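You operate a simulated robot arm through the tools that you are given. There is no shell and no other tool. Be economical: measure what you need, move in short steps, check, and stop when the job is done.

You are at the controls of a simulated robot arm. One attempt, no reset.

JOB
Put things in order on the top of the bench. At the end: the clear flask from the top of the bench stands on top of the green leaves; the clear jar from the top of the bench stands where the white card stood; the white card from the top of the bench stands where the clear flask stood; the clear stopper from the top of the bench is on the grey lidded pot; the beige paper sachet (marked "MINT") from the top of the bench stands where the clear jar stood; whatever was shut is shut again. Leave all else as you found it, and nothing knocked over.

Only the result counts: the job must be done as asked and must still hold three seconds after the hand-in. Knocking over, shifting, dropping, spilling or breaking anything else fails it. Lids that push on must go on centred and level and be pressed home; caps that screw on are set level and turned clockwise until they are tight.

ROBOT AND FRAMES
A 7-joint arm with a two-finger parallel gripper, fixed in place. Base frame: the origin is at the foot of the arm, x ahead of it, y to its left, z up; the work surface is at about z = 840. Readings come in mm, degrees, newtons and seconds.
With the tool pointing down near the work surface it reaches from about 300 to 700 mm from the base axis. Its first joint turns from -66.0 to 66.0 degrees. Payload 1.57 kg.
The tool frame sits at the grasp point between the pads (the TCP): z along the fingers, y along the line on which they close. The tips reach 30 mm beyond it. Largest opening 110 mm; finger width 24, thickness 12; the body of the gripper, 48 by 112 mm, starts 78 mm behind the TCP.
Orientation is told as [roll, pitch, yaw] about the base's x, y, z axes, in that order, counted from this pose: with the fingers straight down and closing along the base's y, the tool's x points along the base's -x, its y along +y and its z along -z.

CONTROLS
- The arm moves only by the tool send_rows. Its argument "series" is a list of rows, each an object of numbers (a shift or turn left out is 0, a gripper value left out holds the last): "ax", "ay", "az": the turn, a rotation vector about the tool's x, y, z in units of 4 degrees (1.0 is 4 degrees); "dx", "dy", "dz": the shift along the tool's x, y, z in units of 30 mm (1.0 is 30 mm); "hand": the finger opening in m, from 0 to 0.11. In form: [{"ax": .., "ay": .., "az": .., "dx": .., "dy": .., "dz": .., "hand": ..}, ...]. A call has 1 to 12 rows; each row shifts and turns the commanded pose from where the row before left it, along the tool's axes as they then stand. A call with a number of a shift or a turn outside -1 to 1 is refused whole. Rows are played at 5 a second. More than 50 mm and 8.6 degrees between two rows, or a gripper value outside its range, and nothing of the call is played. A pose out of reach is approached as far as the arm can. The call stops where the force on the tool passes 40 N (or 10 N more than at its start, if that is more) or the arm is blocked; 0.2 s more then pass. The fingers move at their own pace (about 108 mm/s each) and stop on an object; they squeeze with about 28 N. The grip force told is the motor's: it shows also when the fingers shut on nothing. Time passes only in rows, and 0.2 s behind the last, so rows that do not move let the fingers close. It gives the time, the measured TCP pose, the force on the tool (base axes), the opening and the grip force at its end, in the units of the frame above (readings bear some noise), with the torque about the TCP (base axes, N m) and any sound that the robot's microphone picked up.
- Cameras (640 x 400 px; columns grow to the right, rows downward): "scene" is fixed at [179.8, -411.4, 1395.4]; the picture's right is [0.57, -0.82, 0.00], its down [-0.53, -0.37, -0.77] and it looks along [0.63, 0.44, -0.64] (base axes); focal length 261 px, centre (320, 200). "wrist" rides on the gripper at [70, 16, -141] in the tool frame; the picture's right is [-0.23, 0.97, 0.00], its down [-0.86, -0.20, -0.48] and it looks along [-0.47, -0.11, 0.88] (tool axes); focal length 222 px, centre (320, 200). There is no depth. A picture from a camera that has moved, and an enlarged one, comes with that camera's place and axes in the base frame and with its lens.
- get_image(camera): a new picture of that camera. No time passes.
- close_up(camera, box): a new picture of the part [left, top, right, bottom] of that camera's present view, enlarged. No time passes.
- hand_in(): hands the job in; it is judged then, once.

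Work in short steps. Places have to be worked out from the pictures, the camera data and where the tool is seen: move nearer, look again, correct. Check each grasp and each placing, and mend what went wrong. You have 120 turns and 76 pictures in all, those below and enlarged ones among them. Open the gripper and draw the arm clear of the work before you hand the job in, unless the task says otherwise; then end with one line.

The tools are called after "Call:" by a JSON object that holds its "name" and its "arguments". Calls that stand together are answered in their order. send_rows: Moves the arm, as the interface text tells. Its arguments: {"type":"object","properties":{"series":{"type":"array","items":{"type":"object","properties":{"ax":{"type":"number"},"ay":{"type":"number"},"az":{"type":"number"},"dx":{"type":"number"},"dy":{"type":"number"},"dz":{"type":"number"},"hand":{"type":"number"}}}}},"required":["series"]} The other tools are called the same way: get_image (camera) takes a picture; close_up (camera, box) takes an enlarged picture of a part of a camera's view; hand_in () hands the job in.

At the start:

```text
time_s: 0.0
tcp_pos: [436.5, -84.1, 1221.1]
orientation: [0.0, 0.0, 0.0]
wrist_force: [0.1, 0.9, 0.7]
ft_torque: [0.02, -0.02, -0.01]
finger_gap: 109.8
finger_force: 0.1
```

scene: 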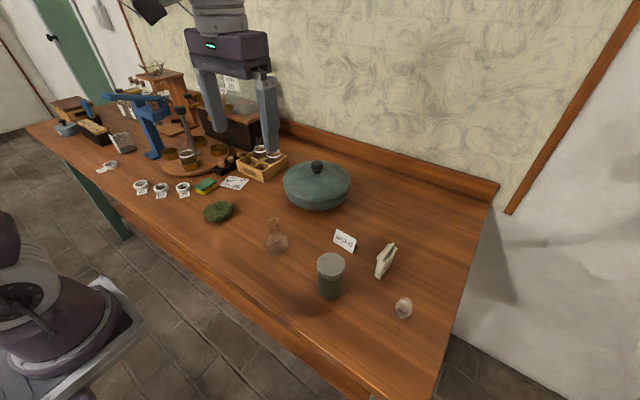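
wrist: 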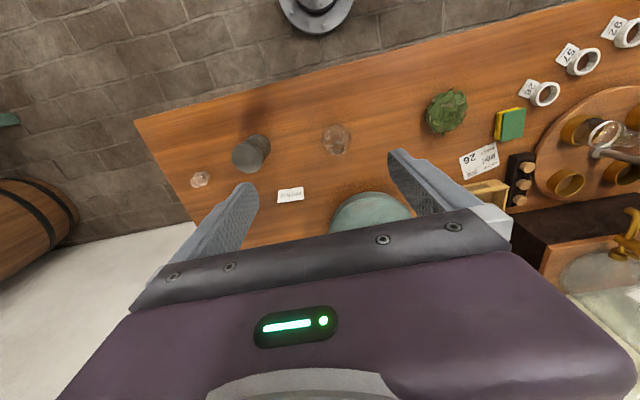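

I start with enlarged views of the working area to identify the objects.

Call:
{"name": "close_up", "arguments": {"camera": "scene", "box": [180, 140, 440, 330]}}

Call:
{"name": "close_up", "arguments": {"camera": "wrist", "box": [160, 60, 500, 260]}}

```text
2.11 times, centred on (310, 235) of scene
camera zoom: at [179.8, -411.4, 1395.4], right [0.57, -0.82, 0.0], down [-0.53, -0.37, -0.77], along [0.63, 0.44, -0.64], focal length 549 px, centre (341, 126)
```

zoom: 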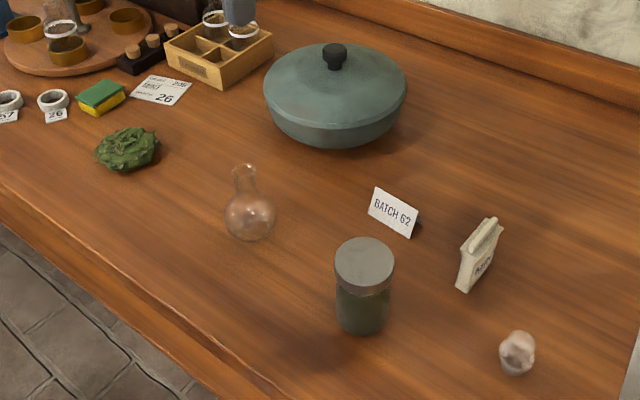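

```text
1.88 times, centred on (330, 160) of wrist
camera zoom: at [366.1, -66.4, 1363.7], right [0.23, 0.97, 0.0], down [0.86, -0.2, 0.48], along [0.47, -0.11, -0.88], focal length 418 px, centre (301, 275)
```

zoom: 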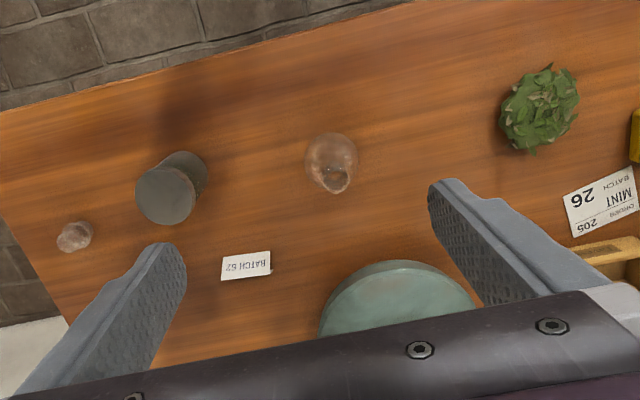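

Call:
{"name": "close_up", "arguments": {"camera": "scene", "box": [20, 50, 280, 212]}}

Call:
{"name": "close_up", "arguments": {"camera": "scene", "box": [260, 140, 380, 215]}}

Call:
{"name": "close_up", "arguments": {"camera": "scene", "box": [310, 225, 430, 325]}}

```text
2.46 times, centred on (150, 131) of scene
camera zoom: at [179.8, -411.4, 1395.4], right [0.57, -0.82, 0.0], down [-0.53, -0.37, -0.77], along [0.63, 0.44, -0.64], focal length 642 px, centre (738, 370)
```

zoom: 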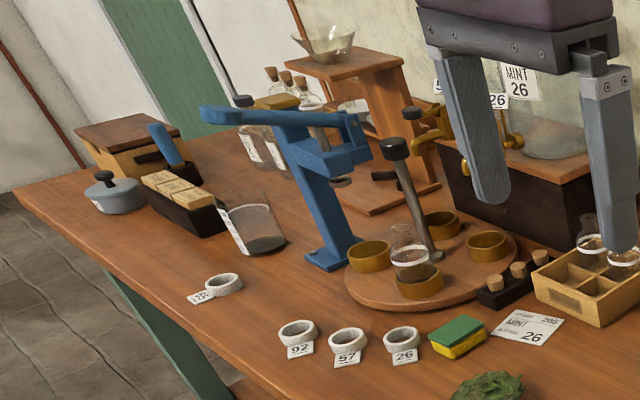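

```text
5.33 times, centred on (320, 178) of scene
camera zoom: at [179.8, -411.4, 1395.4], right [0.57, -0.82, 0.0], down [-0.53, -0.37, -0.77], along [0.63, 0.44, -0.64], focal length 1391 px, centre (320, 320)
```

zoom: 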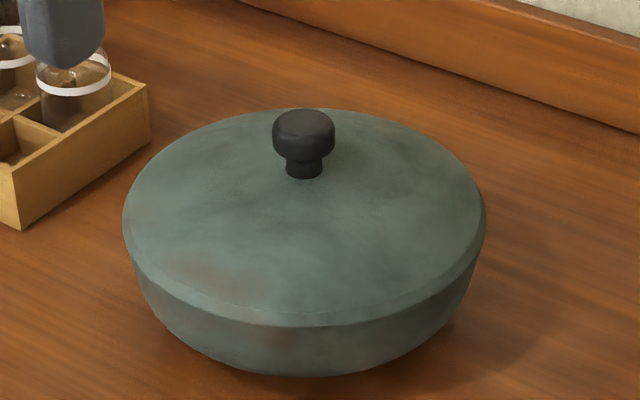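

```text
4.00 times, centred on (370, 275) of scene
camera zoom: at [179.8, -411.4, 1395.4], right [0.57, -0.82, 0.0], down [-0.53, -0.37, -0.77], along [0.63, 0.44, -0.64], focal length 1044 px, centre (120, -100)
```

zoom: 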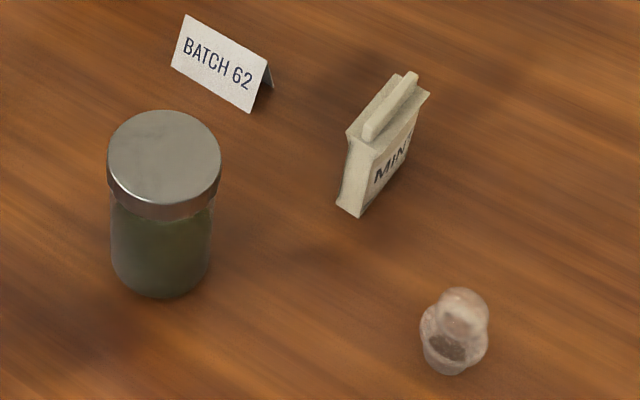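

The near teal-grey pot is the only reachable lidded pot. Estimates: flask (490,-57), jar (466,-237), stopper (514,-402), card (605,-197), sachet (595,-317), leaves (491,188) and pot around (750,0). I'll begin with the flask by moving above it.

Call:
{"name": "send_rows", "arguments": {"series": [{"dx": -0.292, "dy": 0.15, "dz": 0.9, "hand": 0.08}, {"dx": -0.292, "dy": 0.15, "dz": 0.9}, {"dx": -0.292, "dy": 0.15, "dz": 0.9}, {"dx": -0.292, "dy": 0.15, "dz": 0.9}, {"dx": -0.292, "dy": 0.15, "dz": 0.9}, {"dx": -0.292, "dy": 0.15, "dz": 0.9}]}}

Call:
{"name": "get_image", "arguments": {"camera": "wrist"}}

Call:
{"name": "close_up", "arguments": {"camera": "scene", "box": [180, 140, 340, 260]}}

```text
time_s: 1.4
tcp_pos: [489.5, -57.4, 1057.9]
orientation: [0.0, 0.0, 0.0]
wrist_force: [0.2, 0.3, -1.2]
ft_torque: [0.04, 0.02, -0.04]
finger_gap: 80.2
finger_force: 0.1
```

```text
68 pictures are left
camera wrist: at [419.6, -40.1, 1199.6], right [0.23, 0.97, 0.0], down [0.86, -0.2, 0.48], along [0.47, -0.11, -0.88], focal length 222 px, centre (320, 200)
```

wrist: 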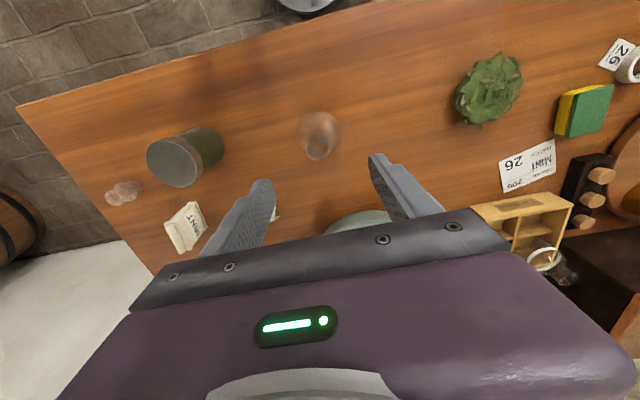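

```text
3.33 times, centred on (260, 200) of scene
camera zoom: at [179.8, -411.4, 1395.4], right [0.57, -0.82, 0.0], down [-0.53, -0.37, -0.77], along [0.63, 0.44, -0.64], focal length 870 px, centre (520, 200)
```

zoom: 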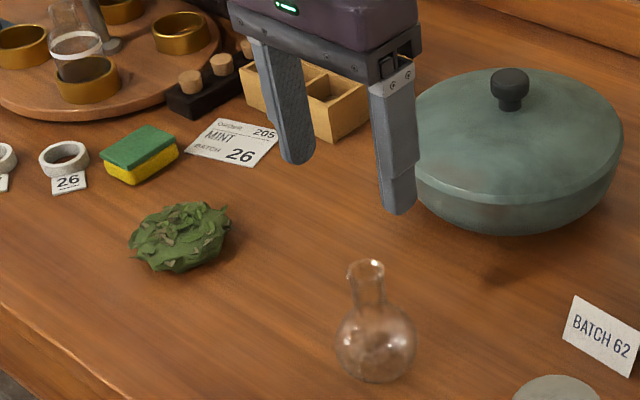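

Refined: neck axis at about (488,-57), mouth at z≈950. I go down to TCP z≈925, around the neck.

Call:
{"name": "send_rows", "arguments": {"series": [{"dz": 0.9, "dx": 0.04}, {"dz": 0.9}, {"dz": 0.9}, {"dz": 0.9}, {"dz": 0.8}]}}

Call:
{"name": "get_image", "arguments": {"camera": "wrist"}}

Call:
{"name": "close_up", "arguments": {"camera": "scene", "box": [230, 180, 330, 260]}}

```text
time_s: 2.6
tcp_pos: [486.3, -56.5, 927.6]
orientation: [0.0, 0.0, 0.0]
wrist_force: [-0.4, -0.1, -0.4]
ft_torque: [0.01, 0.01, 0.03]
finger_gap: 80.0
finger_force: 0.1
```

```text
66 pictures are left
camera wrist: at [416.8, -38.7, 1068.8], right [0.23, 0.97, 0.0], down [0.86, -0.2, 0.48], along [0.47, -0.11, -0.88], focal length 222 px, centre (320, 200)
```

wrist: 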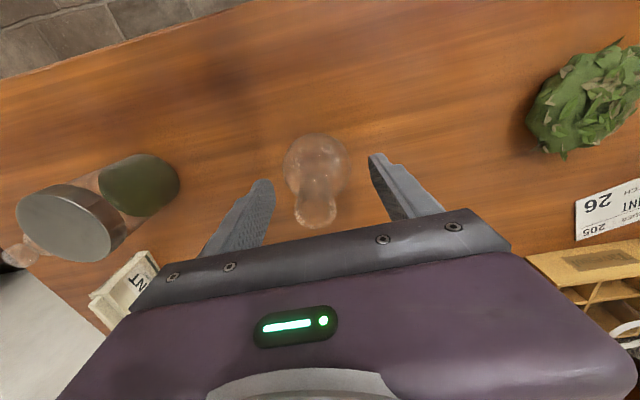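

```text
5.00 times, centred on (280, 220) of scene
camera zoom: at [179.8, -411.4, 1395.4], right [0.57, -0.82, 0.0], down [-0.53, -0.37, -0.77], along [0.63, 0.44, -0.64], focal length 1304 px, centre (520, 100)
```

zoom: 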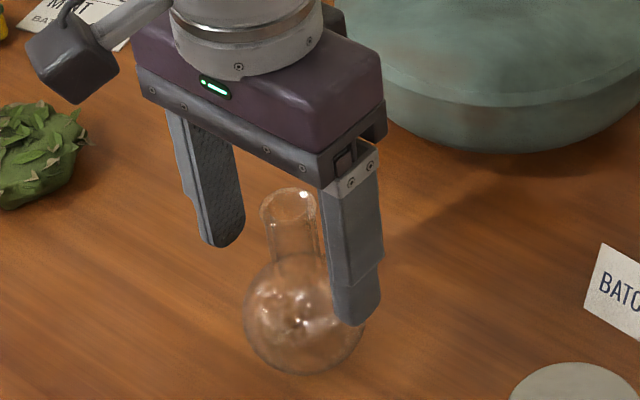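

Fingers straddle the neck, well centred. Closing.

Call:
{"name": "send_rows", "arguments": {"series": [{"hand": 0.01}, {"hand": 0.01}, {"hand": 0.01}]}}

Call:
{"name": "close_up", "arguments": {"camera": "scene", "box": [230, 180, 330, 260]}}

```text
time_s: 3.4
tcp_pos: [486.6, -54.5, 929.0]
orientation: [0.0, -0.1, 0.1]
wrist_force: [-1.3, 2.1, 30.8]
ft_torque: [0.11, 0.01, 0.02]
finger_gap: 29.5
finger_force: 28.6
```

```text
5.00 times, centred on (280, 220) of scene
camera zoom: at [179.3, -411.3, 1395.5], right [0.57, -0.82, 0.0], down [-0.53, -0.37, -0.77], along [0.63, 0.44, -0.64], focal length 1304 px, centre (520, 100)
```

zoom: 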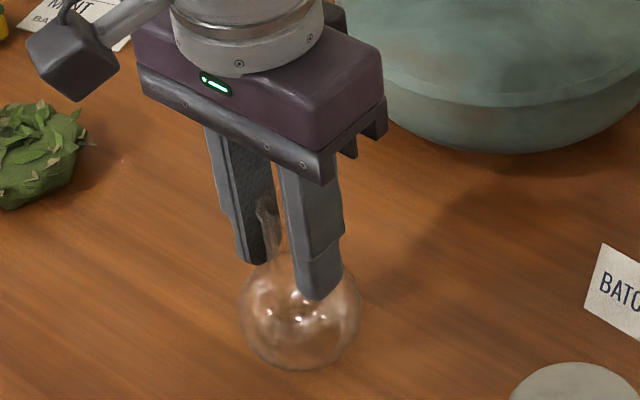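

The upward 30 N says the tips wedge on the flask's shoulder. I open, rise about 9 mm, and close again on the neck proper.

Call:
{"name": "send_rows", "arguments": {"series": [{"hand": 0.06}, {"dz": -0.3}, {"hand": 0.06}, {"hand": 0.005}, {"hand": 0.005}, {"hand": 0.005}]}}

Call:
{"name": "close_up", "arguments": {"camera": "scene", "box": [230, 180, 330, 260]}}

```text
time_s: 4.8
tcp_pos: [485.5, -56.1, 936.2]
orientation: [0.1, -0.1, 0.1]
wrist_force: [0.3, 0.0, -0.7]
ft_torque: [0.05, 0.02, 0.0]
finger_gap: 23.5
finger_force: 28.0
```

```text
5.00 times, centred on (280, 220) of scene
camera zoom: at [179.8, -411.4, 1395.4], right [0.57, -0.82, 0.0], down [-0.53, -0.37, -0.77], along [0.63, 0.44, -0.64], focal length 1304 px, centre (520, 100)
```

zoom: 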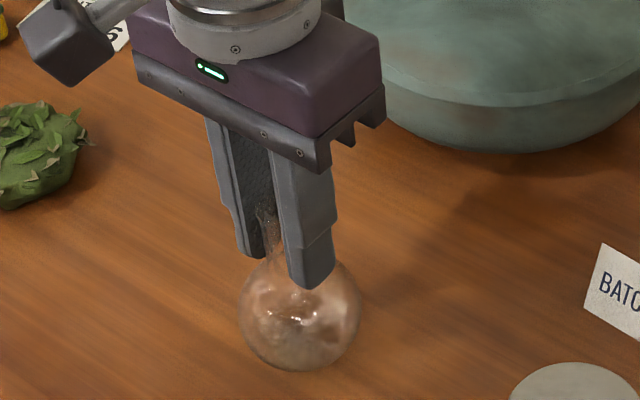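

Gripped cleanly at 23.5 mm with no side load. Lifting, then carrying towards the leaves.

Call:
{"name": "send_rows", "arguments": {"series": [{"dz": -0.7}, {"dz": -1}, {"dz": -1}, {"dz": -0.7, "dy": 0.5}, {"dy": 1}, {"dy": 1}, {"dy": 1}, {"dy": 1}, {"dy": 1}, {"dy": 1}, {"dy": 1}, {"dy": 0.5}]}}

Call:
{"name": "get_image", "arguments": {"camera": "wrist"}}

Call:
{"name": "close_up", "arguments": {"camera": "scene", "box": [150, 130, 270, 230]}}

```text
time_s: 7.4
tcp_pos: [487.9, 182.9, 1040.1]
orientation: [0.0, 0.1, 0.0]
wrist_force: [-0.4, -0.3, 0.3]
ft_torque: [-0.03, 0.02, 0.02]
finger_gap: 23.6
finger_force: 28.1
```

```text
62 pictures are left
camera wrist: at [420.2, 200.6, 1181.6], right [0.23, 0.97, 0.0], down [0.86, -0.2, 0.48], along [0.47, -0.11, -0.88], focal length 222 px, centre (320, 200)
```

wrist: 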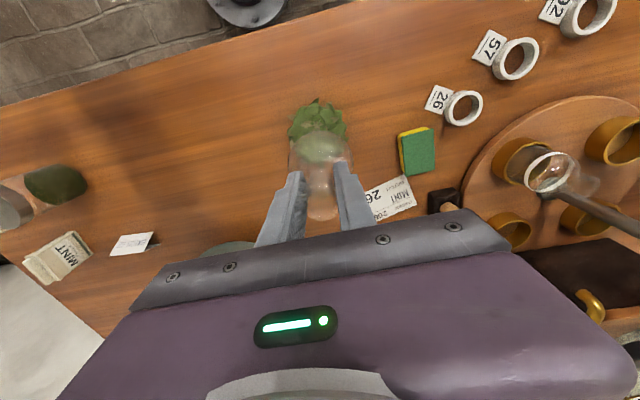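

```text
4.00 times, centred on (210, 180) of scene
camera zoom: at [179.8, -411.4, 1395.4], right [0.57, -0.82, 0.0], down [-0.53, -0.37, -0.77], along [0.63, 0.44, -0.64], focal length 1044 px, centre (760, 280)
```

zoom: 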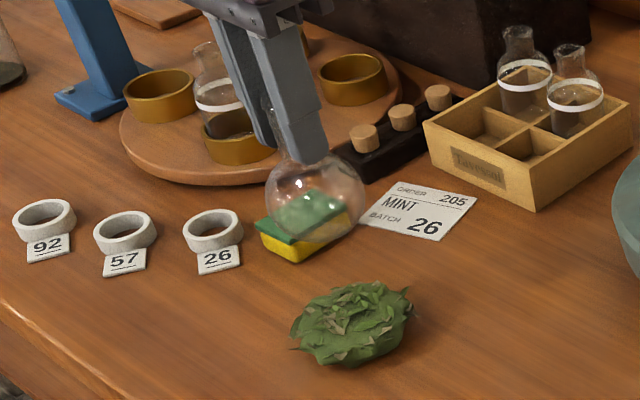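

Leaves centre ≈(486,183), right below the flask. Lowering in stages watching the force.

Call:
{"name": "send_rows", "arguments": {"series": [{"dz": 0.6, "dx": 0.05}, {"dz": 0.6}, {"dz": 0.5}, {"dz": 0.3}]}}

Call:
{"name": "close_up", "arguments": {"camera": "scene", "box": [150, 130, 270, 230]}}

Call:
{"name": "close_up", "arguments": {"camera": "wrist", "box": [240, 60, 400, 240]}}

```text
time_s: 8.4
tcp_pos: [485.5, 181.8, 978.4]
orientation: [-0.1, 0.0, 0.0]
wrist_force: [-0.4, 0.1, -0.2]
ft_torque: [-0.01, 0.03, -0.02]
finger_gap: 23.8
finger_force: 28.2
```

```text
4.00 times, centred on (210, 180) of scene
camera zoom: at [179.8, -411.4, 1395.4], right [0.57, -0.82, 0.0], down [-0.53, -0.37, -0.77], along [0.63, 0.44, -0.64], focal length 1044 px, centre (760, 280)
```

zoom: 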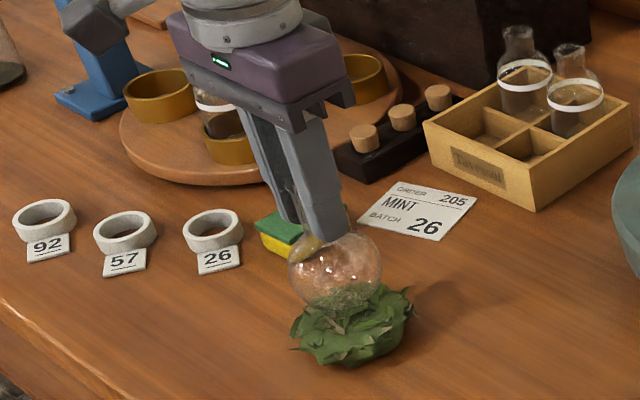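

```text
2.22 times, centred on (320, 150) of wrist
camera zoom: at [416.6, 199.0, 1120.5], right [0.23, 0.97, 0.0], down [0.86, -0.2, 0.48], along [0.47, -0.11, -0.88], focal length 494 px, centre (320, 311)
```

zoom: 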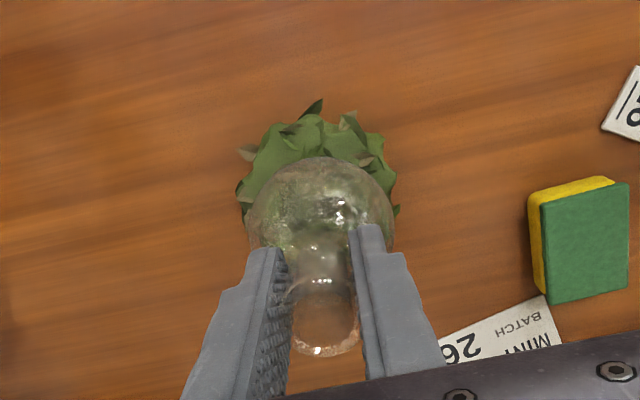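

The descent axis projects onto the leaves' centre. Lowering in small steps until contact.

Call:
{"name": "send_rows", "arguments": {"series": [{"dz": 0.15}, {"dz": 0.15}, {"dz": 0.1}]}}

```text
time_s: 9.2
tcp_pos: [485.0, 181.8, 967.5]
orientation: [0.0, -0.1, 0.0]
wrist_force: [-0.1, -0.7, -0.1]
ft_torque: [-0.01, 0.04, 0.0]
finger_gap: 23.6
finger_force: 28.1
```

Call:
{"name": "send_rows", "arguments": {"series": [{"dz": 0.1}, {"dz": 0.1}]}}

Call:
{"name": "close_up", "arguments": {"camera": "scene", "box": [180, 170, 260, 230]}}

```text
time_s: 9.8
tcp_pos: [486.2, 182.8, 962.4]
orientation: [0.1, -0.2, 0.2]
wrist_force: [0.6, -0.1, 19.1]
ft_torque: [-0.02, -0.23, -0.01]
finger_gap: 23.6
finger_force: 27.6
```

```text
6.67 times, centred on (220, 200) of scene
camera zoom: at [179.5, -411.5, 1395.4], right [0.57, -0.82, 0.0], down [-0.53, -0.37, -0.77], along [0.63, 0.44, -0.64], focal length 1739 px, centre (987, 200)
```

zoom: 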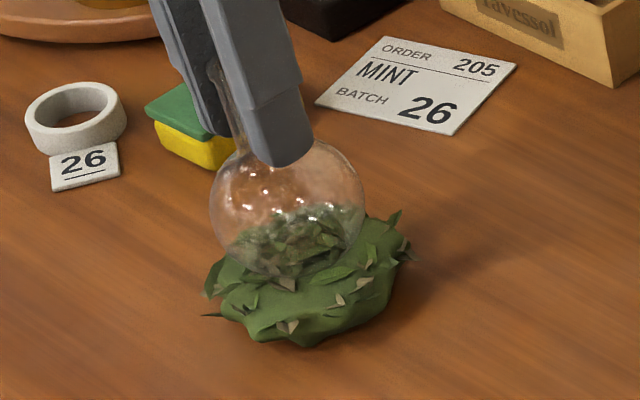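

Contact (19 N) at z≈962.4, so the bottom is on the leaves. I ease off about 1 mm, then read.

Call:
{"name": "send_rows", "arguments": {"series": [{"dz": -0.04}, {}]}}

```text
time_s: 10.4
tcp_pos: [486.1, 180.0, 961.3]
orientation: [0.0, -0.1, 0.1]
wrist_force: [4.1, 0.0, 15.4]
ft_torque: [0.01, -0.57, -0.03]
finger_gap: 23.7
finger_force: 28.1
```

Call:
{"name": "send_rows", "arguments": {"series": [{"dz": -0.04}, {}]}}

Call:
{"name": "close_up", "arguments": {"camera": "scene", "box": [180, 170, 260, 230]}}

Call:
{"name": "close_up", "arguments": {"camera": "wrist", "box": [240, 60, 400, 240]}}

```text
time_s: 11.0
tcp_pos: [484.9, 181.5, 963.0]
orientation: [-0.2, 0.1, 0.0]
wrist_force: [-0.4, 0.2, -0.6]
ft_torque: [0.0, -0.02, 0.03]
finger_gap: 23.5
finger_force: 28.3
```

```text
6.67 times, centred on (220, 200) of scene
camera zoom: at [179.8, -411.4, 1395.4], right [0.57, -0.82, 0.0], down [-0.53, -0.37, -0.77], along [0.63, 0.44, -0.64], focal length 1739 px, centre (987, 200)
```

zoom: 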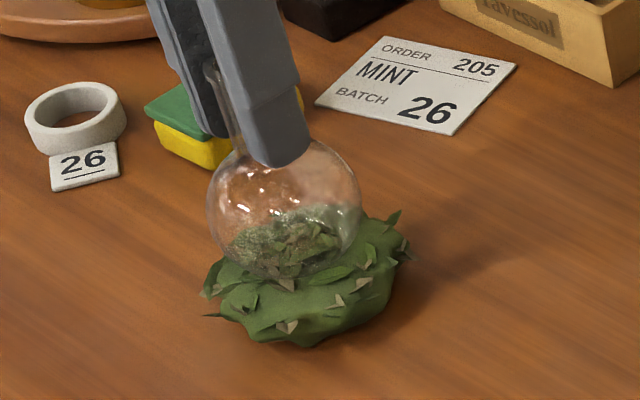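

```text
2.22 times, centred on (320, 150) of wrist
camera zoom: at [416.1, 199.1, 1104.5], right [0.23, 0.97, 0.0], down [0.86, -0.2, 0.48], along [0.46, -0.11, -0.88], focal length 494 px, centre (320, 311)
```

zoom: 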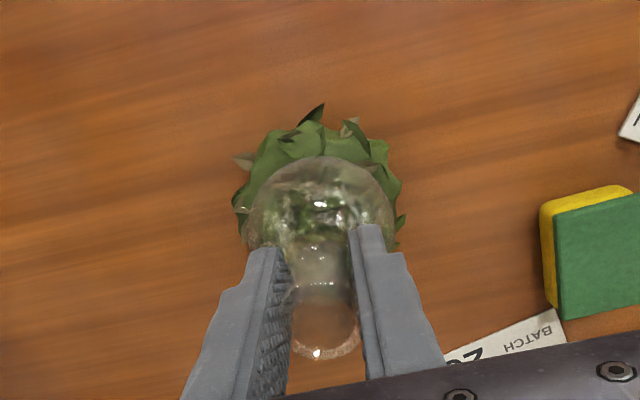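

Flask is over the centre. I lower a hair and open the fingers gently.

Call:
{"name": "send_rows", "arguments": {"series": [{"dz": 0.02}, {"hand": 0.027}, {"hand": 0.032}, {"hand": 0.045}, {}]}}

Call:
{"name": "close_up", "arguments": {"camera": "scene", "box": [180, 170, 260, 230]}}

```text
time_s: 12.2
tcp_pos: [484.8, 182.6, 962.6]
orientation: [0.0, -0.1, 0.0]
wrist_force: [0.6, -0.6, 0.0]
ft_torque: [0.01, 0.01, 0.01]
finger_gap: 45.2
finger_force: 0.0
```

```text
6.67 times, centred on (220, 200) of scene
camera zoom: at [179.8, -411.4, 1395.4], right [0.57, -0.82, 0.0], down [-0.53, -0.37, -0.77], along [0.63, 0.44, -0.64], focal length 1739 px, centre (987, 200)
```

zoom: 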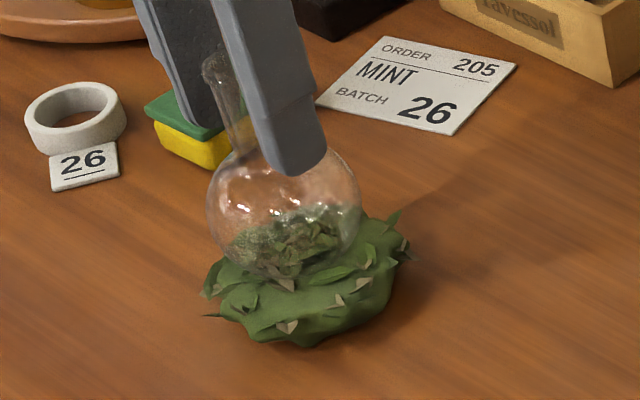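

The flask seems to lean a few degrees. I look from the wrist and then judge.

Call:
{"name": "close_up", "arguments": {"camera": "wrist", "box": [240, 60, 400, 240]}}

```text
2.22 times, centred on (320, 150) of wrist
camera zoom: at [416.4, 199.8, 1104.2], right [0.23, 0.97, 0.0], down [0.86, -0.2, 0.48], along [0.47, -0.11, -0.88], focal length 494 px, centre (320, 311)
```

zoom: 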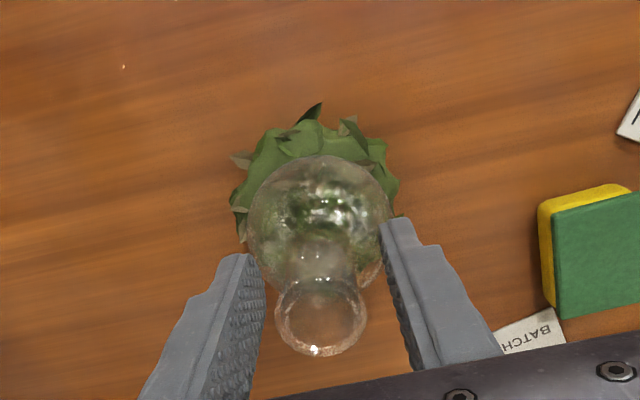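

By the wrist view mouth and bulb both sit at about (485,184), so the flask is upright. I open a bit more, withdraw straight up and verify.

Call:
{"name": "send_rows", "arguments": {"series": [{"hand": 0.06}, {"dz": -0.8}, {"dz": -1}, {"dz": -1}, {"dz": -0.6}]}}

Call:
{"name": "close_up", "arguments": {"camera": "scene", "box": [170, 140, 290, 230]}}

```text
time_s: 13.4
tcp_pos: [483.7, 183.0, 1064.3]
orientation: [0.0, 0.0, 0.1]
wrist_force: [-1.0, 0.2, -0.4]
ft_torque: [0.01, -0.03, -0.01]
finger_gap: 60.0
finger_force: 0.1
```

```text
4.44 times, centred on (230, 185) of scene
camera zoom: at [179.8, -411.4, 1395.4], right [0.57, -0.82, 0.0], down [-0.53, -0.37, -0.77], along [0.63, 0.44, -0.64], focal length 1160 px, centre (720, 267)
```

zoom: 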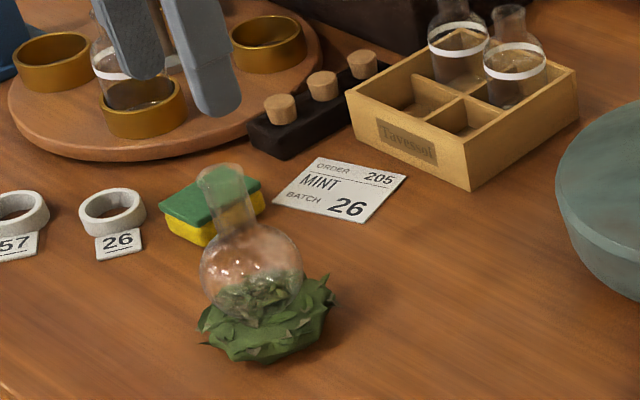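

The flask stands upright on the leaves. Next the card, at about (605,-197) with its ridge roughly along y; I travel over high.

Call:
{"name": "send_rows", "arguments": {"series": [{"dy": -1, "dx": -0.33, "hand": 0.1}, {"dy": -1, "dx": -0.33}, {"dy": -1, "dx": -0.33}, {"dy": -1, "dx": -0.33}, {"dy": -1, "dx": -0.33}, {"dy": -1, "dx": -0.33}, {"dy": -1, "dx": -0.33}, {"dy": -1, "dx": -0.33}, {"dy": -1, "dx": -0.33}, {"dy": -1, "dx": -0.33}, {"dy": -1, "dx": -0.33}, {"dy": -1, "dx": -0.33}]}}

Call:
{"name": "send_rows", "arguments": {"series": [{"dy": -0.67, "dz": 0.6}, {"dz": 0.7}]}}

Call:
{"name": "get_image", "arguments": {"camera": "wrist"}}

Call:
{"name": "close_up", "arguments": {"camera": "scene", "box": [310, 215, 430, 305]}}

```text
time_s: 16.0
tcp_pos: [605.5, -176.1, 1065.3]
orientation: [0.0, 0.1, 0.2]
wrist_force: [0.3, -0.3, -0.8]
ft_torque: [0.03, 0.01, 0.01]
finger_gap: 100.3
finger_force: 0.0
```

```text
time_s: 16.6
tcp_pos: [605.2, -195.3, 1025.3]
orientation: [-0.1, 0.0, 0.0]
wrist_force: [0.8, -0.4, 0.1]
ft_torque: [0.01, -0.01, -0.01]
finger_gap: 100.1
finger_force: 0.0
```

```text
52 pictures are left
camera wrist: at [535.6, -177.6, 1167.6], right [0.23, 0.97, 0.0], down [0.86, -0.2, 0.48], along [0.47, -0.11, -0.88], focal length 222 px, centre (320, 200)
```

wrist: 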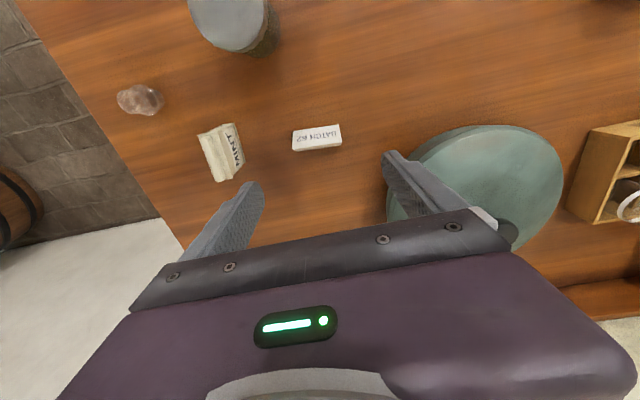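

```text
4.44 times, centred on (370, 260) of scene
camera zoom: at [179.8, -411.4, 1395.4], right [0.57, -0.82, 0.0], down [-0.53, -0.37, -0.77], along [0.63, 0.44, -0.64], focal length 1160 px, centre (98, -67)
```

zoom: 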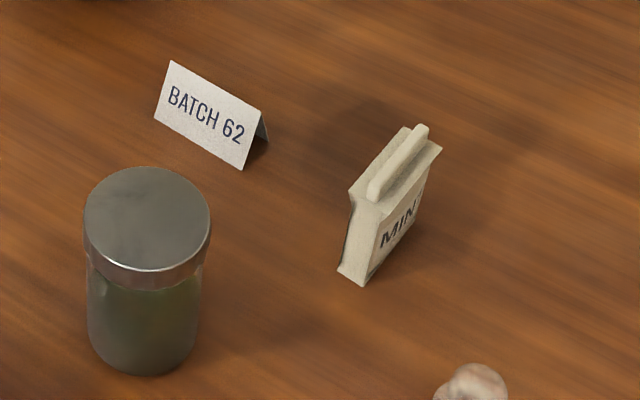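

Card: ridge centre ≈(612,-197), yaw ≈ -5°, about 67 mm long. I turn the tool to match, shift, and descend with a 92 mm opening.

Call:
{"name": "send_rows", "arguments": {"series": [{"dx": -0.2, "dy": -0.05, "hand": 0.092}, {"az": 1}, {"az": 0.25}, {"dz": 1}, {"dz": 1}, {"dz": 1}]}}

Call:
{"name": "get_image", "arguments": {"camera": "wrist"}}

Call:
{"name": "close_up", "arguments": {"camera": "scene", "box": [310, 195, 430, 285]}}

```text
time_s: 18.0
tcp_pos: [611.5, -194.7, 937.2]
orientation: [0.0, 0.0, -4.8]
wrist_force: [-0.4, 0.2, 0.7]
ft_torque: [0.0, 0.04, 0.0]
finger_gap: 92.2
finger_force: 0.1
```

```text
50 pictures are left
camera wrist: at [542.5, -170.9, 1078.1], right [0.31, 0.95, 0.0], down [0.83, -0.27, 0.48], along [0.46, -0.15, -0.88], focal length 222 px, centre (320, 200)
```

wrist: 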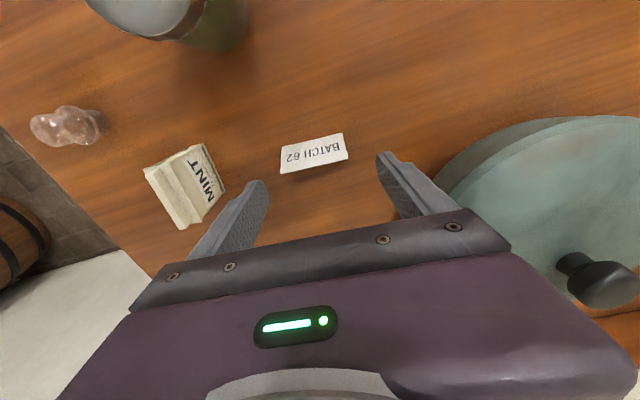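

```text
4.44 times, centred on (370, 240) of scene
camera zoom: at [179.8, -411.4, 1395.4], right [0.57, -0.82, 0.0], down [-0.53, -0.37, -0.77], along [0.63, 0.44, -0.64], focal length 1160 px, centre (98, 22)
```

zoom: 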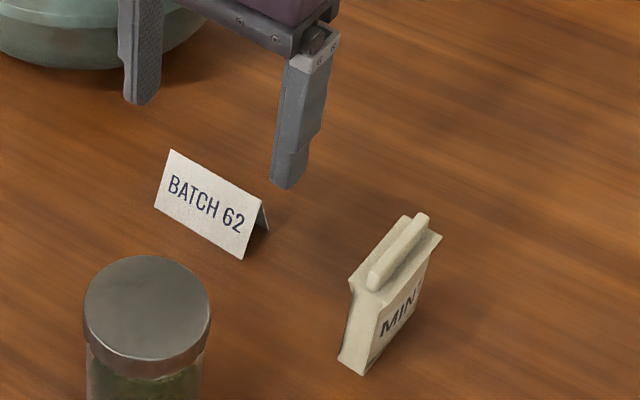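

Card now measures centre ≈(612,-199), yaw nearer -2°. I adjust and descend to TCP z≈873.

Call:
{"name": "send_rows", "arguments": {"series": [{"az": -0.6, "dy": -0.14}, {"dz": 0.8}, {"dz": 0.8}, {"dz": 0.5}]}}

Call:
{"name": "close_up", "arguments": {"camera": "scene", "box": [310, 195, 430, 285]}}

Call:
{"name": "close_up", "arguments": {"camera": "wrist", "box": [200, 100, 440, 260]}}

```text
time_s: 19.0
tcp_pos: [609.3, -202.7, 872.6]
orientation: [-0.1, 0.0, -2.6]
wrist_force: [0.6, -0.1, 0.6]
ft_torque: [0.01, 0.01, 0.0]
finger_gap: 91.8
finger_force: 0.1
```

```text
4.44 times, centred on (370, 240) of scene
camera zoom: at [179.8, -411.4, 1395.4], right [0.57, -0.82, 0.0], down [-0.53, -0.37, -0.77], along [0.63, 0.44, -0.64], focal length 1160 px, centre (98, 22)
```

zoom: 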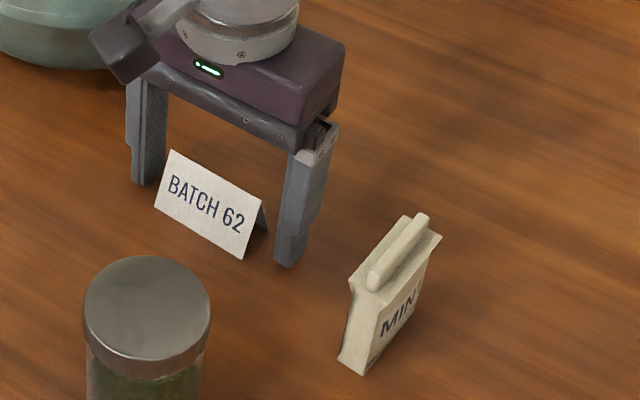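

```text
2.50 times, centred on (320, 180) of wrist
camera zoom: at [541.1, -182.0, 1014.0], right [0.27, 0.96, 0.0], down [0.85, -0.24, 0.48], along [0.46, -0.13, -0.88], focal length 555 px, centre (320, 250)
```

zoom: 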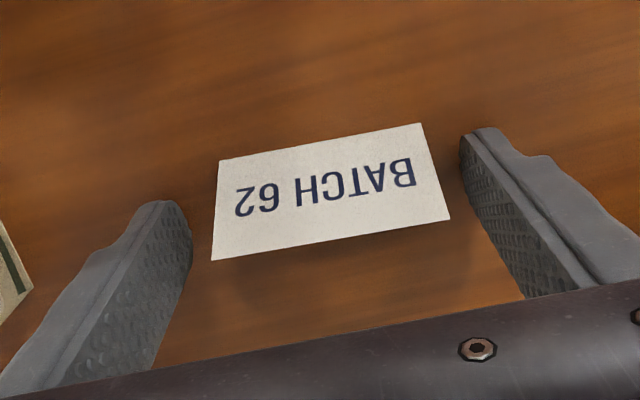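

Straddled well; the card is about 3° further turned than the tool. I correct and close.

Call:
{"name": "send_rows", "arguments": {"series": [{"az": 0.7, "dx": -0.06}, {"hand": 0.05}, {"hand": 0.05}, {"hand": 0.05}]}}

Call:
{"name": "close_up", "arguments": {"camera": "wrist", "box": [200, 100, 440, 260]}}

```text
time_s: 20.0
tcp_pos: [611.3, -202.9, 871.4]
orientation: [0.0, 0.1, -5.4]
wrist_force: [-0.3, 0.8, -0.2]
ft_torque: [-0.01, -0.02, 0.03]
finger_gap: 64.1
finger_force: 27.7
```

```text
2.50 times, centred on (320, 180) of wrist
camera zoom: at [544.4, -179.2, 1013.9], right [0.32, 0.95, 0.0], down [0.83, -0.28, 0.48], along [0.45, -0.15, -0.88], focal length 555 px, centre (320, 250)
```

zoom: 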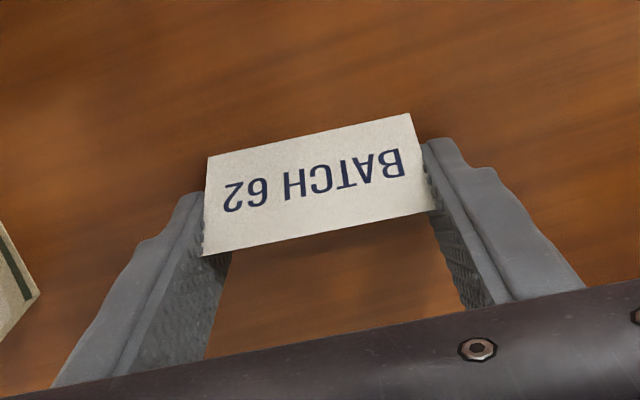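

Card held (64 mm gap). Lifting 80 mm and carrying to the flask's old spot (487,-57).

Call:
{"name": "send_rows", "arguments": {"series": [{"dz": -0.7}, {"dz": -1}, {"dz": -1}, {"dx": 0.923, "dy": 0.891}, {"dx": 0.923, "dy": 0.891}, {"dx": 0.923, "dy": 0.891}, {"dx": 0.923, "dy": 0.891}, {"dx": 0.923, "dy": 0.891}, {"dz": 0.6}, {"dz": 0.9}, {"dz": 0.9}]}}

```text
time_s: 22.4
tcp_pos: [485.9, -55.9, 881.2]
orientation: [0.1, 0.1, -5.4]
wrist_force: [0.4, -0.2, 0.2]
ft_torque: [0.02, 0.0, -0.01]
finger_gap: 64.2
finger_force: 27.9
```

Call:
{"name": "send_rows", "arguments": {"series": [{"dz": 0.2, "dy": -0.03}, {"dz": 0.09}]}}

Call:
{"name": "close_up", "arguments": {"camera": "scene", "box": [220, 180, 340, 270]}}

```text
time_s: 23.0
tcp_pos: [486.3, -56.4, 872.6]
orientation: [0.0, 0.1, -5.4]
wrist_force: [0.0, 1.1, -0.1]
ft_torque: [-0.02, -0.02, -0.02]
finger_gap: 64.1
finger_force: 27.6
```

```text
4.44 times, centred on (280, 225) of scene
camera zoom: at [179.8, -411.4, 1395.4], right [0.57, -0.82, 0.0], down [-0.53, -0.37, -0.77], along [0.63, 0.44, -0.64], focal length 1160 px, centre (498, 89)
```

zoom: 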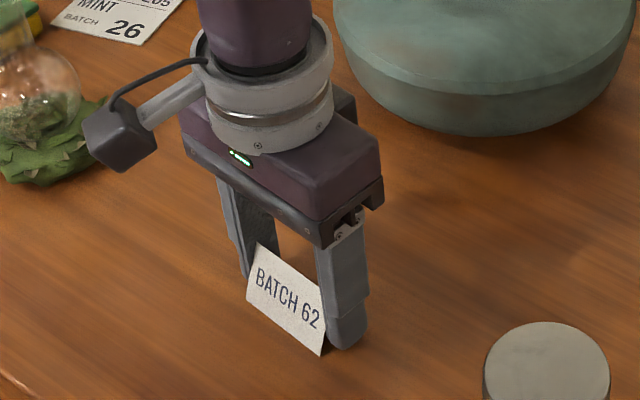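

Call:
{"name": "send_rows", "arguments": {"series": [{"dz": 0.04}, {}]}}

```text
time_s: 23.6
tcp_pos: [485.7, -57.8, 871.8]
orientation: [0.0, 0.0, -5.2]
wrist_force: [-0.2, 0.8, 4.3]
ft_torque: [0.01, 0.01, -0.02]
finger_gap: 64.3
finger_force: 28.0
```

Contact at 4 N. Releasing and rising.

Call:
{"name": "send_rows", "arguments": {"series": [{"hand": 0.07}, {"hand": 0.09}, {}, {"dz": -1}, {"dz": -1}, {"dz": -1}]}}

Call:
{"name": "get_image", "arguments": {"camera": "wrist"}}

Call:
{"name": "close_up", "arguments": {"camera": "scene", "box": [220, 180, 400, 315]}}

```text
time_s: 25.0
tcp_pos: [486.7, -55.6, 961.8]
orientation: [0.0, 0.0, -5.4]
wrist_force: [0.3, -0.2, 0.4]
ft_torque: [-0.01, -0.03, -0.01]
finger_gap: 90.1
finger_force: 0.0
```

```text
44 pictures are left
camera wrist: at [420.2, -31.6, 1103.7], right [0.32, 0.95, 0.0], down [0.83, -0.28, 0.48], along [0.45, -0.15, -0.88], focal length 222 px, centre (320, 200)
```

wrist: 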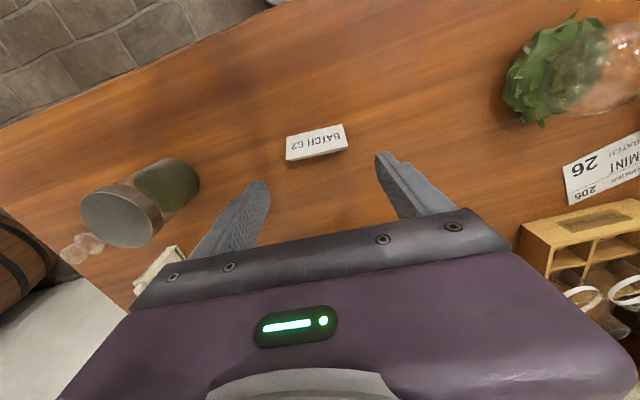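

```text
2.96 times, centred on (310, 248) of scene
camera zoom: at [179.8, -411.4, 1395.4], right [0.57, -0.82, 0.0], down [-0.53, -0.37, -0.77], along [0.63, 0.44, -0.64], focal length 773 px, centre (350, 59)
```

zoom: 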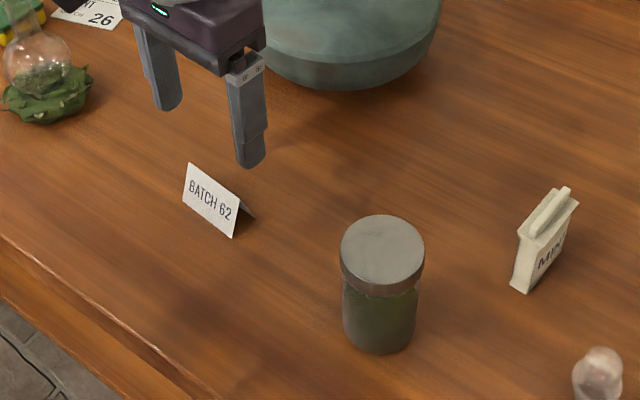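

Card stands in the flask's place. For the jar at ≈(465,-236) with lid top z≈940 and a slightly overhanging lid, I'll tilt the hand 28° so that the pads grip the glass below the lid. First I straighten yaw, rise, and move over it.

Call:
{"name": "send_rows", "arguments": {"series": [{"az": -1, "dz": -1}, {"az": -0.35, "dz": -1, "hand": 0.085}, {"dx": 0.12, "dy": -1}, {"dx": 0.12, "dy": -1}, {"dx": 0.12, "dy": -1}, {"dx": 0.12, "dy": -1}, {"dx": 0.12, "dy": -1}, {"dx": 0.12, "dy": -1}]}}

Call:
{"name": "send_rows", "arguments": {"series": [{"ay": -1}, {"ay": -1}, {"ay": -1}, {"ay": -1}, {"ay": -1}, {"ay": -1}, {"ay": -1}, {}]}}

Call:
{"name": "get_image", "arguments": {"camera": "wrist"}}

Call:
{"name": "close_up", "arguments": {"camera": "scene", "box": [250, 180, 430, 315]}}

```text
time_s: 26.8
tcp_pos: [465.0, -236.7, 1023.3]
orientation: [0.0, 0.0, 0.0]
wrist_force: [0.6, -0.6, 0.9]
ft_torque: [-0.01, 0.01, 0.01]
finger_gap: 84.9
finger_force: 0.1
```

```text
time_s: 28.6
tcp_pos: [464.0, -237.1, 1021.8]
orientation: [0.0, -28.0, 0.0]
wrist_force: [-0.5, 0.3, 0.5]
ft_torque: [-0.01, 0.0, -0.03]
finger_gap: 84.8
finger_force: 0.0
```

```text
42 pictures are left
camera wrist: at [336.7, -220.3, 1114.1], right [0.2, 0.97, 0.11], down [0.53, -0.2, 0.82], along [0.82, -0.11, -0.56], focal length 222 px, centre (320, 200)
```

wrist: 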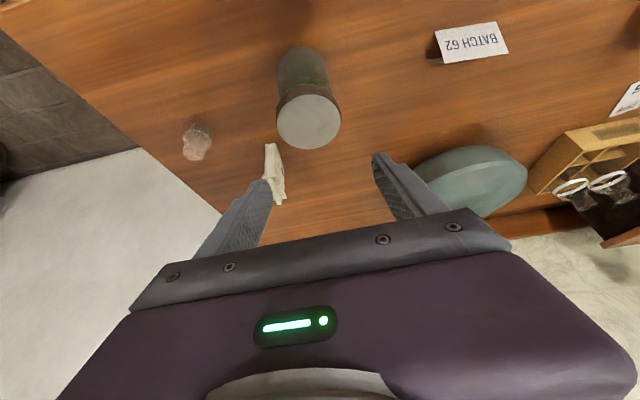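

```text
2.96 times, centred on (340, 248) of scene
camera zoom: at [179.8, -411.4, 1395.4], right [0.57, -0.82, 0.0], down [-0.53, -0.37, -0.77], along [0.63, 0.44, -0.64], focal length 773 px, centre (261, 59)
```

zoom: 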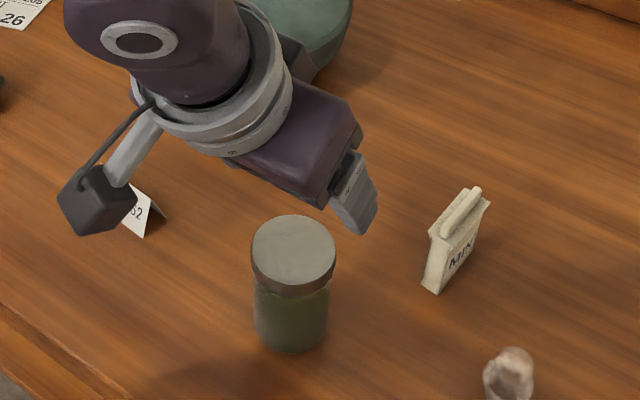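

Jar axis confirmed ≈(463,-238). Descending vertically with tilted hand, first two thirds.

Call:
{"name": "send_rows", "arguments": {"series": [{"dx": 0.4, "dz": 0.705}, {"dx": 0.4, "dz": 0.705}, {"dx": 0.4, "dz": 0.705}, {"dx": 0.4, "dz": 0.705}]}}

Call:
{"name": "get_image", "arguments": {"camera": "wrist"}}

Call:
{"name": "close_up", "arguments": {"camera": "scene", "box": [270, 210, 390, 300]}}

```text
time_s: 29.6
tcp_pos: [462.5, -237.5, 926.4]
orientation: [0.0, -28.1, 0.1]
wrist_force: [0.8, 1.1, 0.2]
ft_torque: [0.01, -0.01, 0.0]
finger_gap: 84.9
finger_force: 0.0
```

```text
40 pictures are left
camera wrist: at [334.9, -220.2, 1018.4], right [0.2, 0.97, 0.11], down [0.53, -0.2, 0.82], along [0.82, -0.11, -0.56], focal length 222 px, centre (320, 200)
```

wrist: 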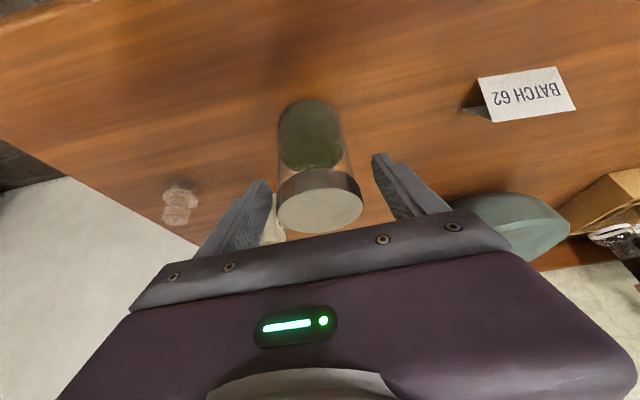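

```text
4.44 times, centred on (330, 255) of scene
camera zoom: at [179.8, -411.4, 1395.4], right [0.57, -0.82, 0.0], down [-0.53, -0.37, -0.77], along [0.63, 0.44, -0.64], focal length 1160 px, centre (276, -44)
```

zoom: 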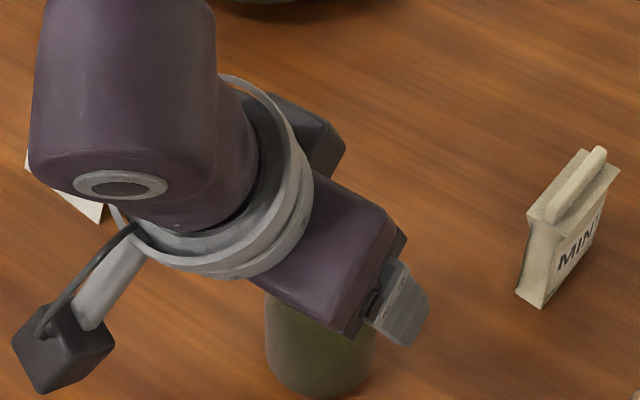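

Lid centre still reads (461,-238), centred. Going down the last 50 mm.

Call:
{"name": "send_rows", "arguments": {"series": [{"dx": 0.4, "dz": 0.705}, {"dx": 0.4, "dz": 0.705}, {"dx": 0.03, "dz": 0.03}]}}

Call:
{"name": "get_image", "arguments": {"camera": "wrist"}}

```text
time_s: 30.4
tcp_pos: [459.4, -237.1, 877.2]
orientation: [0.0, -28.0, 0.1]
wrist_force: [0.5, -0.3, 1.0]
ft_torque: [0.0, -0.02, 0.0]
finger_gap: 85.0
finger_force: 0.1
```

```text
38 pictures are left
camera wrist: at [332.9, -220.4, 969.6], right [0.2, 0.97, 0.11], down [0.53, -0.2, 0.82], along [0.82, -0.11, -0.56], focal length 222 px, centre (320, 200)
```

wrist: 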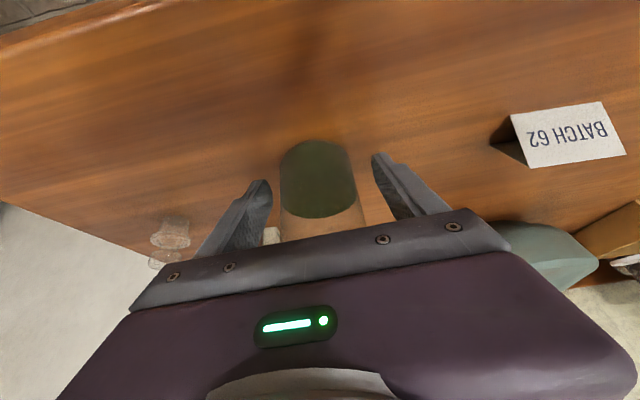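

Jar is centred between the pads, no contact. Closing on the glass.

Call:
{"name": "send_rows", "arguments": {"series": [{"hand": 0.04}, {"hand": 0.04}, {"hand": 0.04}]}}

```text
time_s: 31.2
tcp_pos: [459.6, -239.0, 876.7]
orientation: [0.0, -28.0, 0.1]
wrist_force: [-0.3, -0.6, 0.1]
ft_torque: [-0.03, -0.04, -0.02]
finger_gap: 56.8
finger_force: 28.3
```

Gripped at 56.8 mm, i.e. on the glass under the lid. Lifting 70 mm and carrying to above the card's old place.

Call:
{"name": "send_rows", "arguments": {"series": [{"dx": -0.365, "dz": -0.687}, {"dx": -0.365, "dz": -0.687}, {"dx": -0.365, "dz": -0.687}, {"dx": -0.728, "dy": 0.205, "dz": 0.387}, {"dx": -0.728, "dy": 0.205, "dz": 0.387}, {"dx": -0.728, "dy": 0.205, "dz": 0.387}, {"dx": -0.728, "dy": 0.205, "dz": 0.387}, {"dx": -0.728, "dy": 0.205, "dz": 0.387}, {"dx": -0.728, "dy": 0.205, "dz": 0.387}, {}]}}

Call:
{"name": "close_up", "arguments": {"camera": "scene", "box": [270, 180, 430, 300]}}

Call:
{"name": "get_image", "arguments": {"camera": "wrist"}}

```text
time_s: 33.4
tcp_pos: [607.4, -199.4, 943.6]
orientation: [0.0, -28.0, 0.1]
wrist_force: [-1.0, -0.4, -1.1]
ft_torque: [-0.01, 0.02, 0.01]
finger_gap: 56.6
finger_force: 28.2
```

```text
3.33 times, centred on (350, 240) of scene
camera zoom: at [179.8, -411.4, 1395.4], right [0.57, -0.82, 0.0], down [-0.53, -0.37, -0.77], along [0.63, 0.44, -0.64], focal length 870 px, centre (220, 67)
```

zoom: 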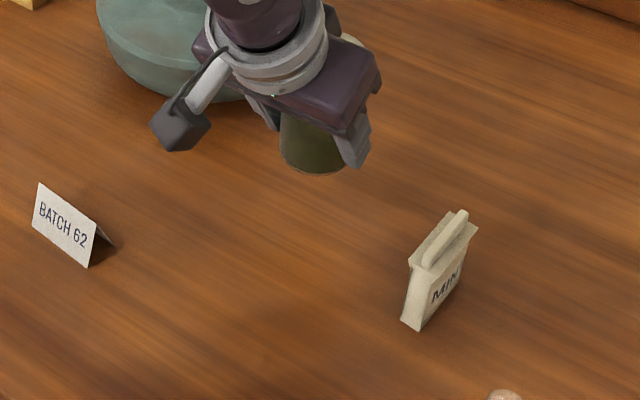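

```text
36 pictures are left
camera wrist: at [479.8, -183.1, 1036.4], right [0.2, 0.97, 0.11], down [0.53, -0.2, 0.82], along [0.82, -0.11, -0.56], focal length 222 px, centre (320, 200)
```

wrist: 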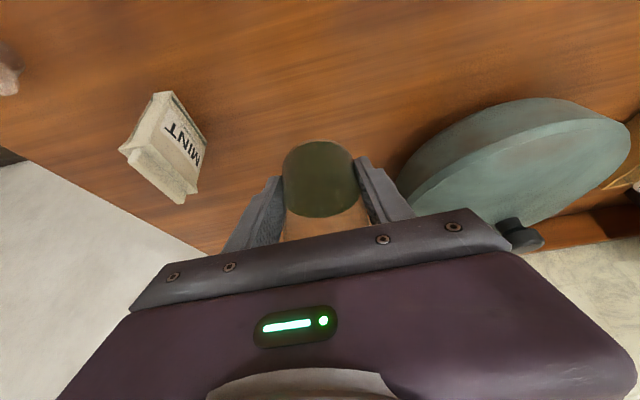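

Jar hangs whole and level above the spot. Lowering most of the way, then feeling for contact.

Call:
{"name": "send_rows", "arguments": {"series": [{"dx": 0.33, "dz": 0.62, "dy": -0.05}, {"dx": 0.33, "dz": 0.62}, {"dx": 0.28, "dz": 0.53}, {"dx": 0.03, "dz": 0.06}]}}

Call:
{"name": "send_rows", "arguments": {"series": [{"dx": 0.02, "dz": 0.035}]}}

```text
time_s: 34.4
tcp_pos: [608.5, -203.3, 882.0]
orientation: [-0.1, -28.0, 0.1]
wrist_force: [0.5, -0.2, -2.0]
ft_torque: [0.0, 0.0, 0.04]
finger_gap: 56.7
finger_force: 28.4
```

```text
time_s: 34.8
tcp_pos: [609.1, -203.7, 880.4]
orientation: [0.1, -27.9, 0.0]
wrist_force: [-0.4, 0.0, -1.0]
ft_torque: [0.03, -0.03, 0.01]
finger_gap: 56.2
finger_force: 27.7
```

Call:
{"name": "send_rows", "arguments": {"series": [{"dx": 0.03, "dz": 0.05}, {"dx": 0.015, "dz": 0.03}]}}

```text
time_s: 35.4
tcp_pos: [608.6, -202.5, 877.2]
orientation: [0.0, -28.1, 0.0]
wrist_force: [-0.8, -0.6, -1.7]
ft_torque: [-0.01, 0.04, 0.0]
finger_gap: 56.7
finger_force: 27.9
```

Call:
{"name": "send_rows", "arguments": {"series": [{"dx": 0.015, "dz": 0.03}, {}]}}

```text
time_s: 36.0
tcp_pos: [607.9, -203.4, 878.1]
orientation: [0.1, -28.2, 0.0]
wrist_force: [-2.8, -0.4, 5.5]
ft_torque: [0.0, 0.17, -0.01]
finger_gap: 56.3
finger_force: 27.5
```

Contact made (5.5 N). Releasing and withdrawing straight up.

Call:
{"name": "send_rows", "arguments": {"series": [{"hand": 0.065}, {"hand": 0.082}, {}, {"dx": -0.365, "dz": -0.687}, {"dx": -0.365, "dz": -0.687}, {"dx": -0.365, "dz": -0.687}, {"dx": -0.365, "dz": -0.687}, {"dx": -0.365, "dz": -0.687}, {"dx": -0.365, "dz": -0.687}]}}

Call:
{"name": "close_up", "arguments": {"camera": "scene", "box": [270, 180, 430, 300]}}

Call:
{"name": "get_image", "arguments": {"camera": "wrist"}}

```text
time_s: 38.0
tcp_pos: [608.0, -201.1, 1017.7]
orientation: [0.0, -28.0, 0.0]
wrist_force: [-0.4, -0.6, -0.7]
ft_torque: [-0.02, -0.02, 0.02]
finger_gap: 82.0
finger_force: 0.0
```

```text
3.33 times, centred on (350, 240) of scene
camera zoom: at [179.8, -411.4, 1395.4], right [0.57, -0.82, 0.0], down [-0.53, -0.37, -0.77], along [0.63, 0.44, -0.64], focal length 870 px, centre (220, 67)
```

zoom: 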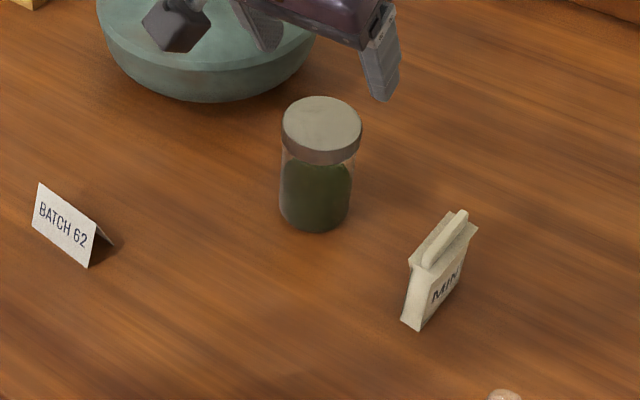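

```text
34 pictures are left
camera wrist: at [480.5, -183.0, 1110.1], right [0.2, 0.97, 0.11], down [0.53, -0.2, 0.82], along [0.82, -0.11, -0.56], focal length 222 px, centre (320, 200)
```

wrist: 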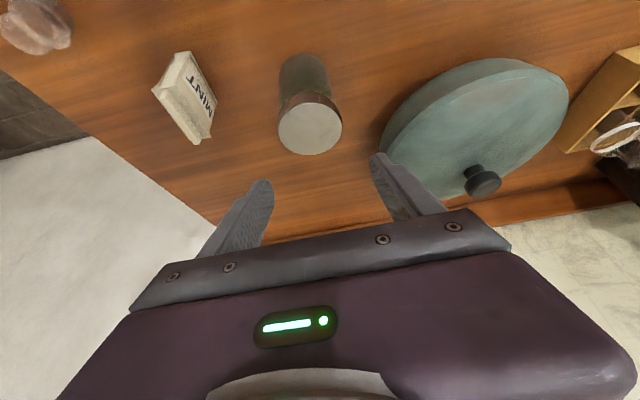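

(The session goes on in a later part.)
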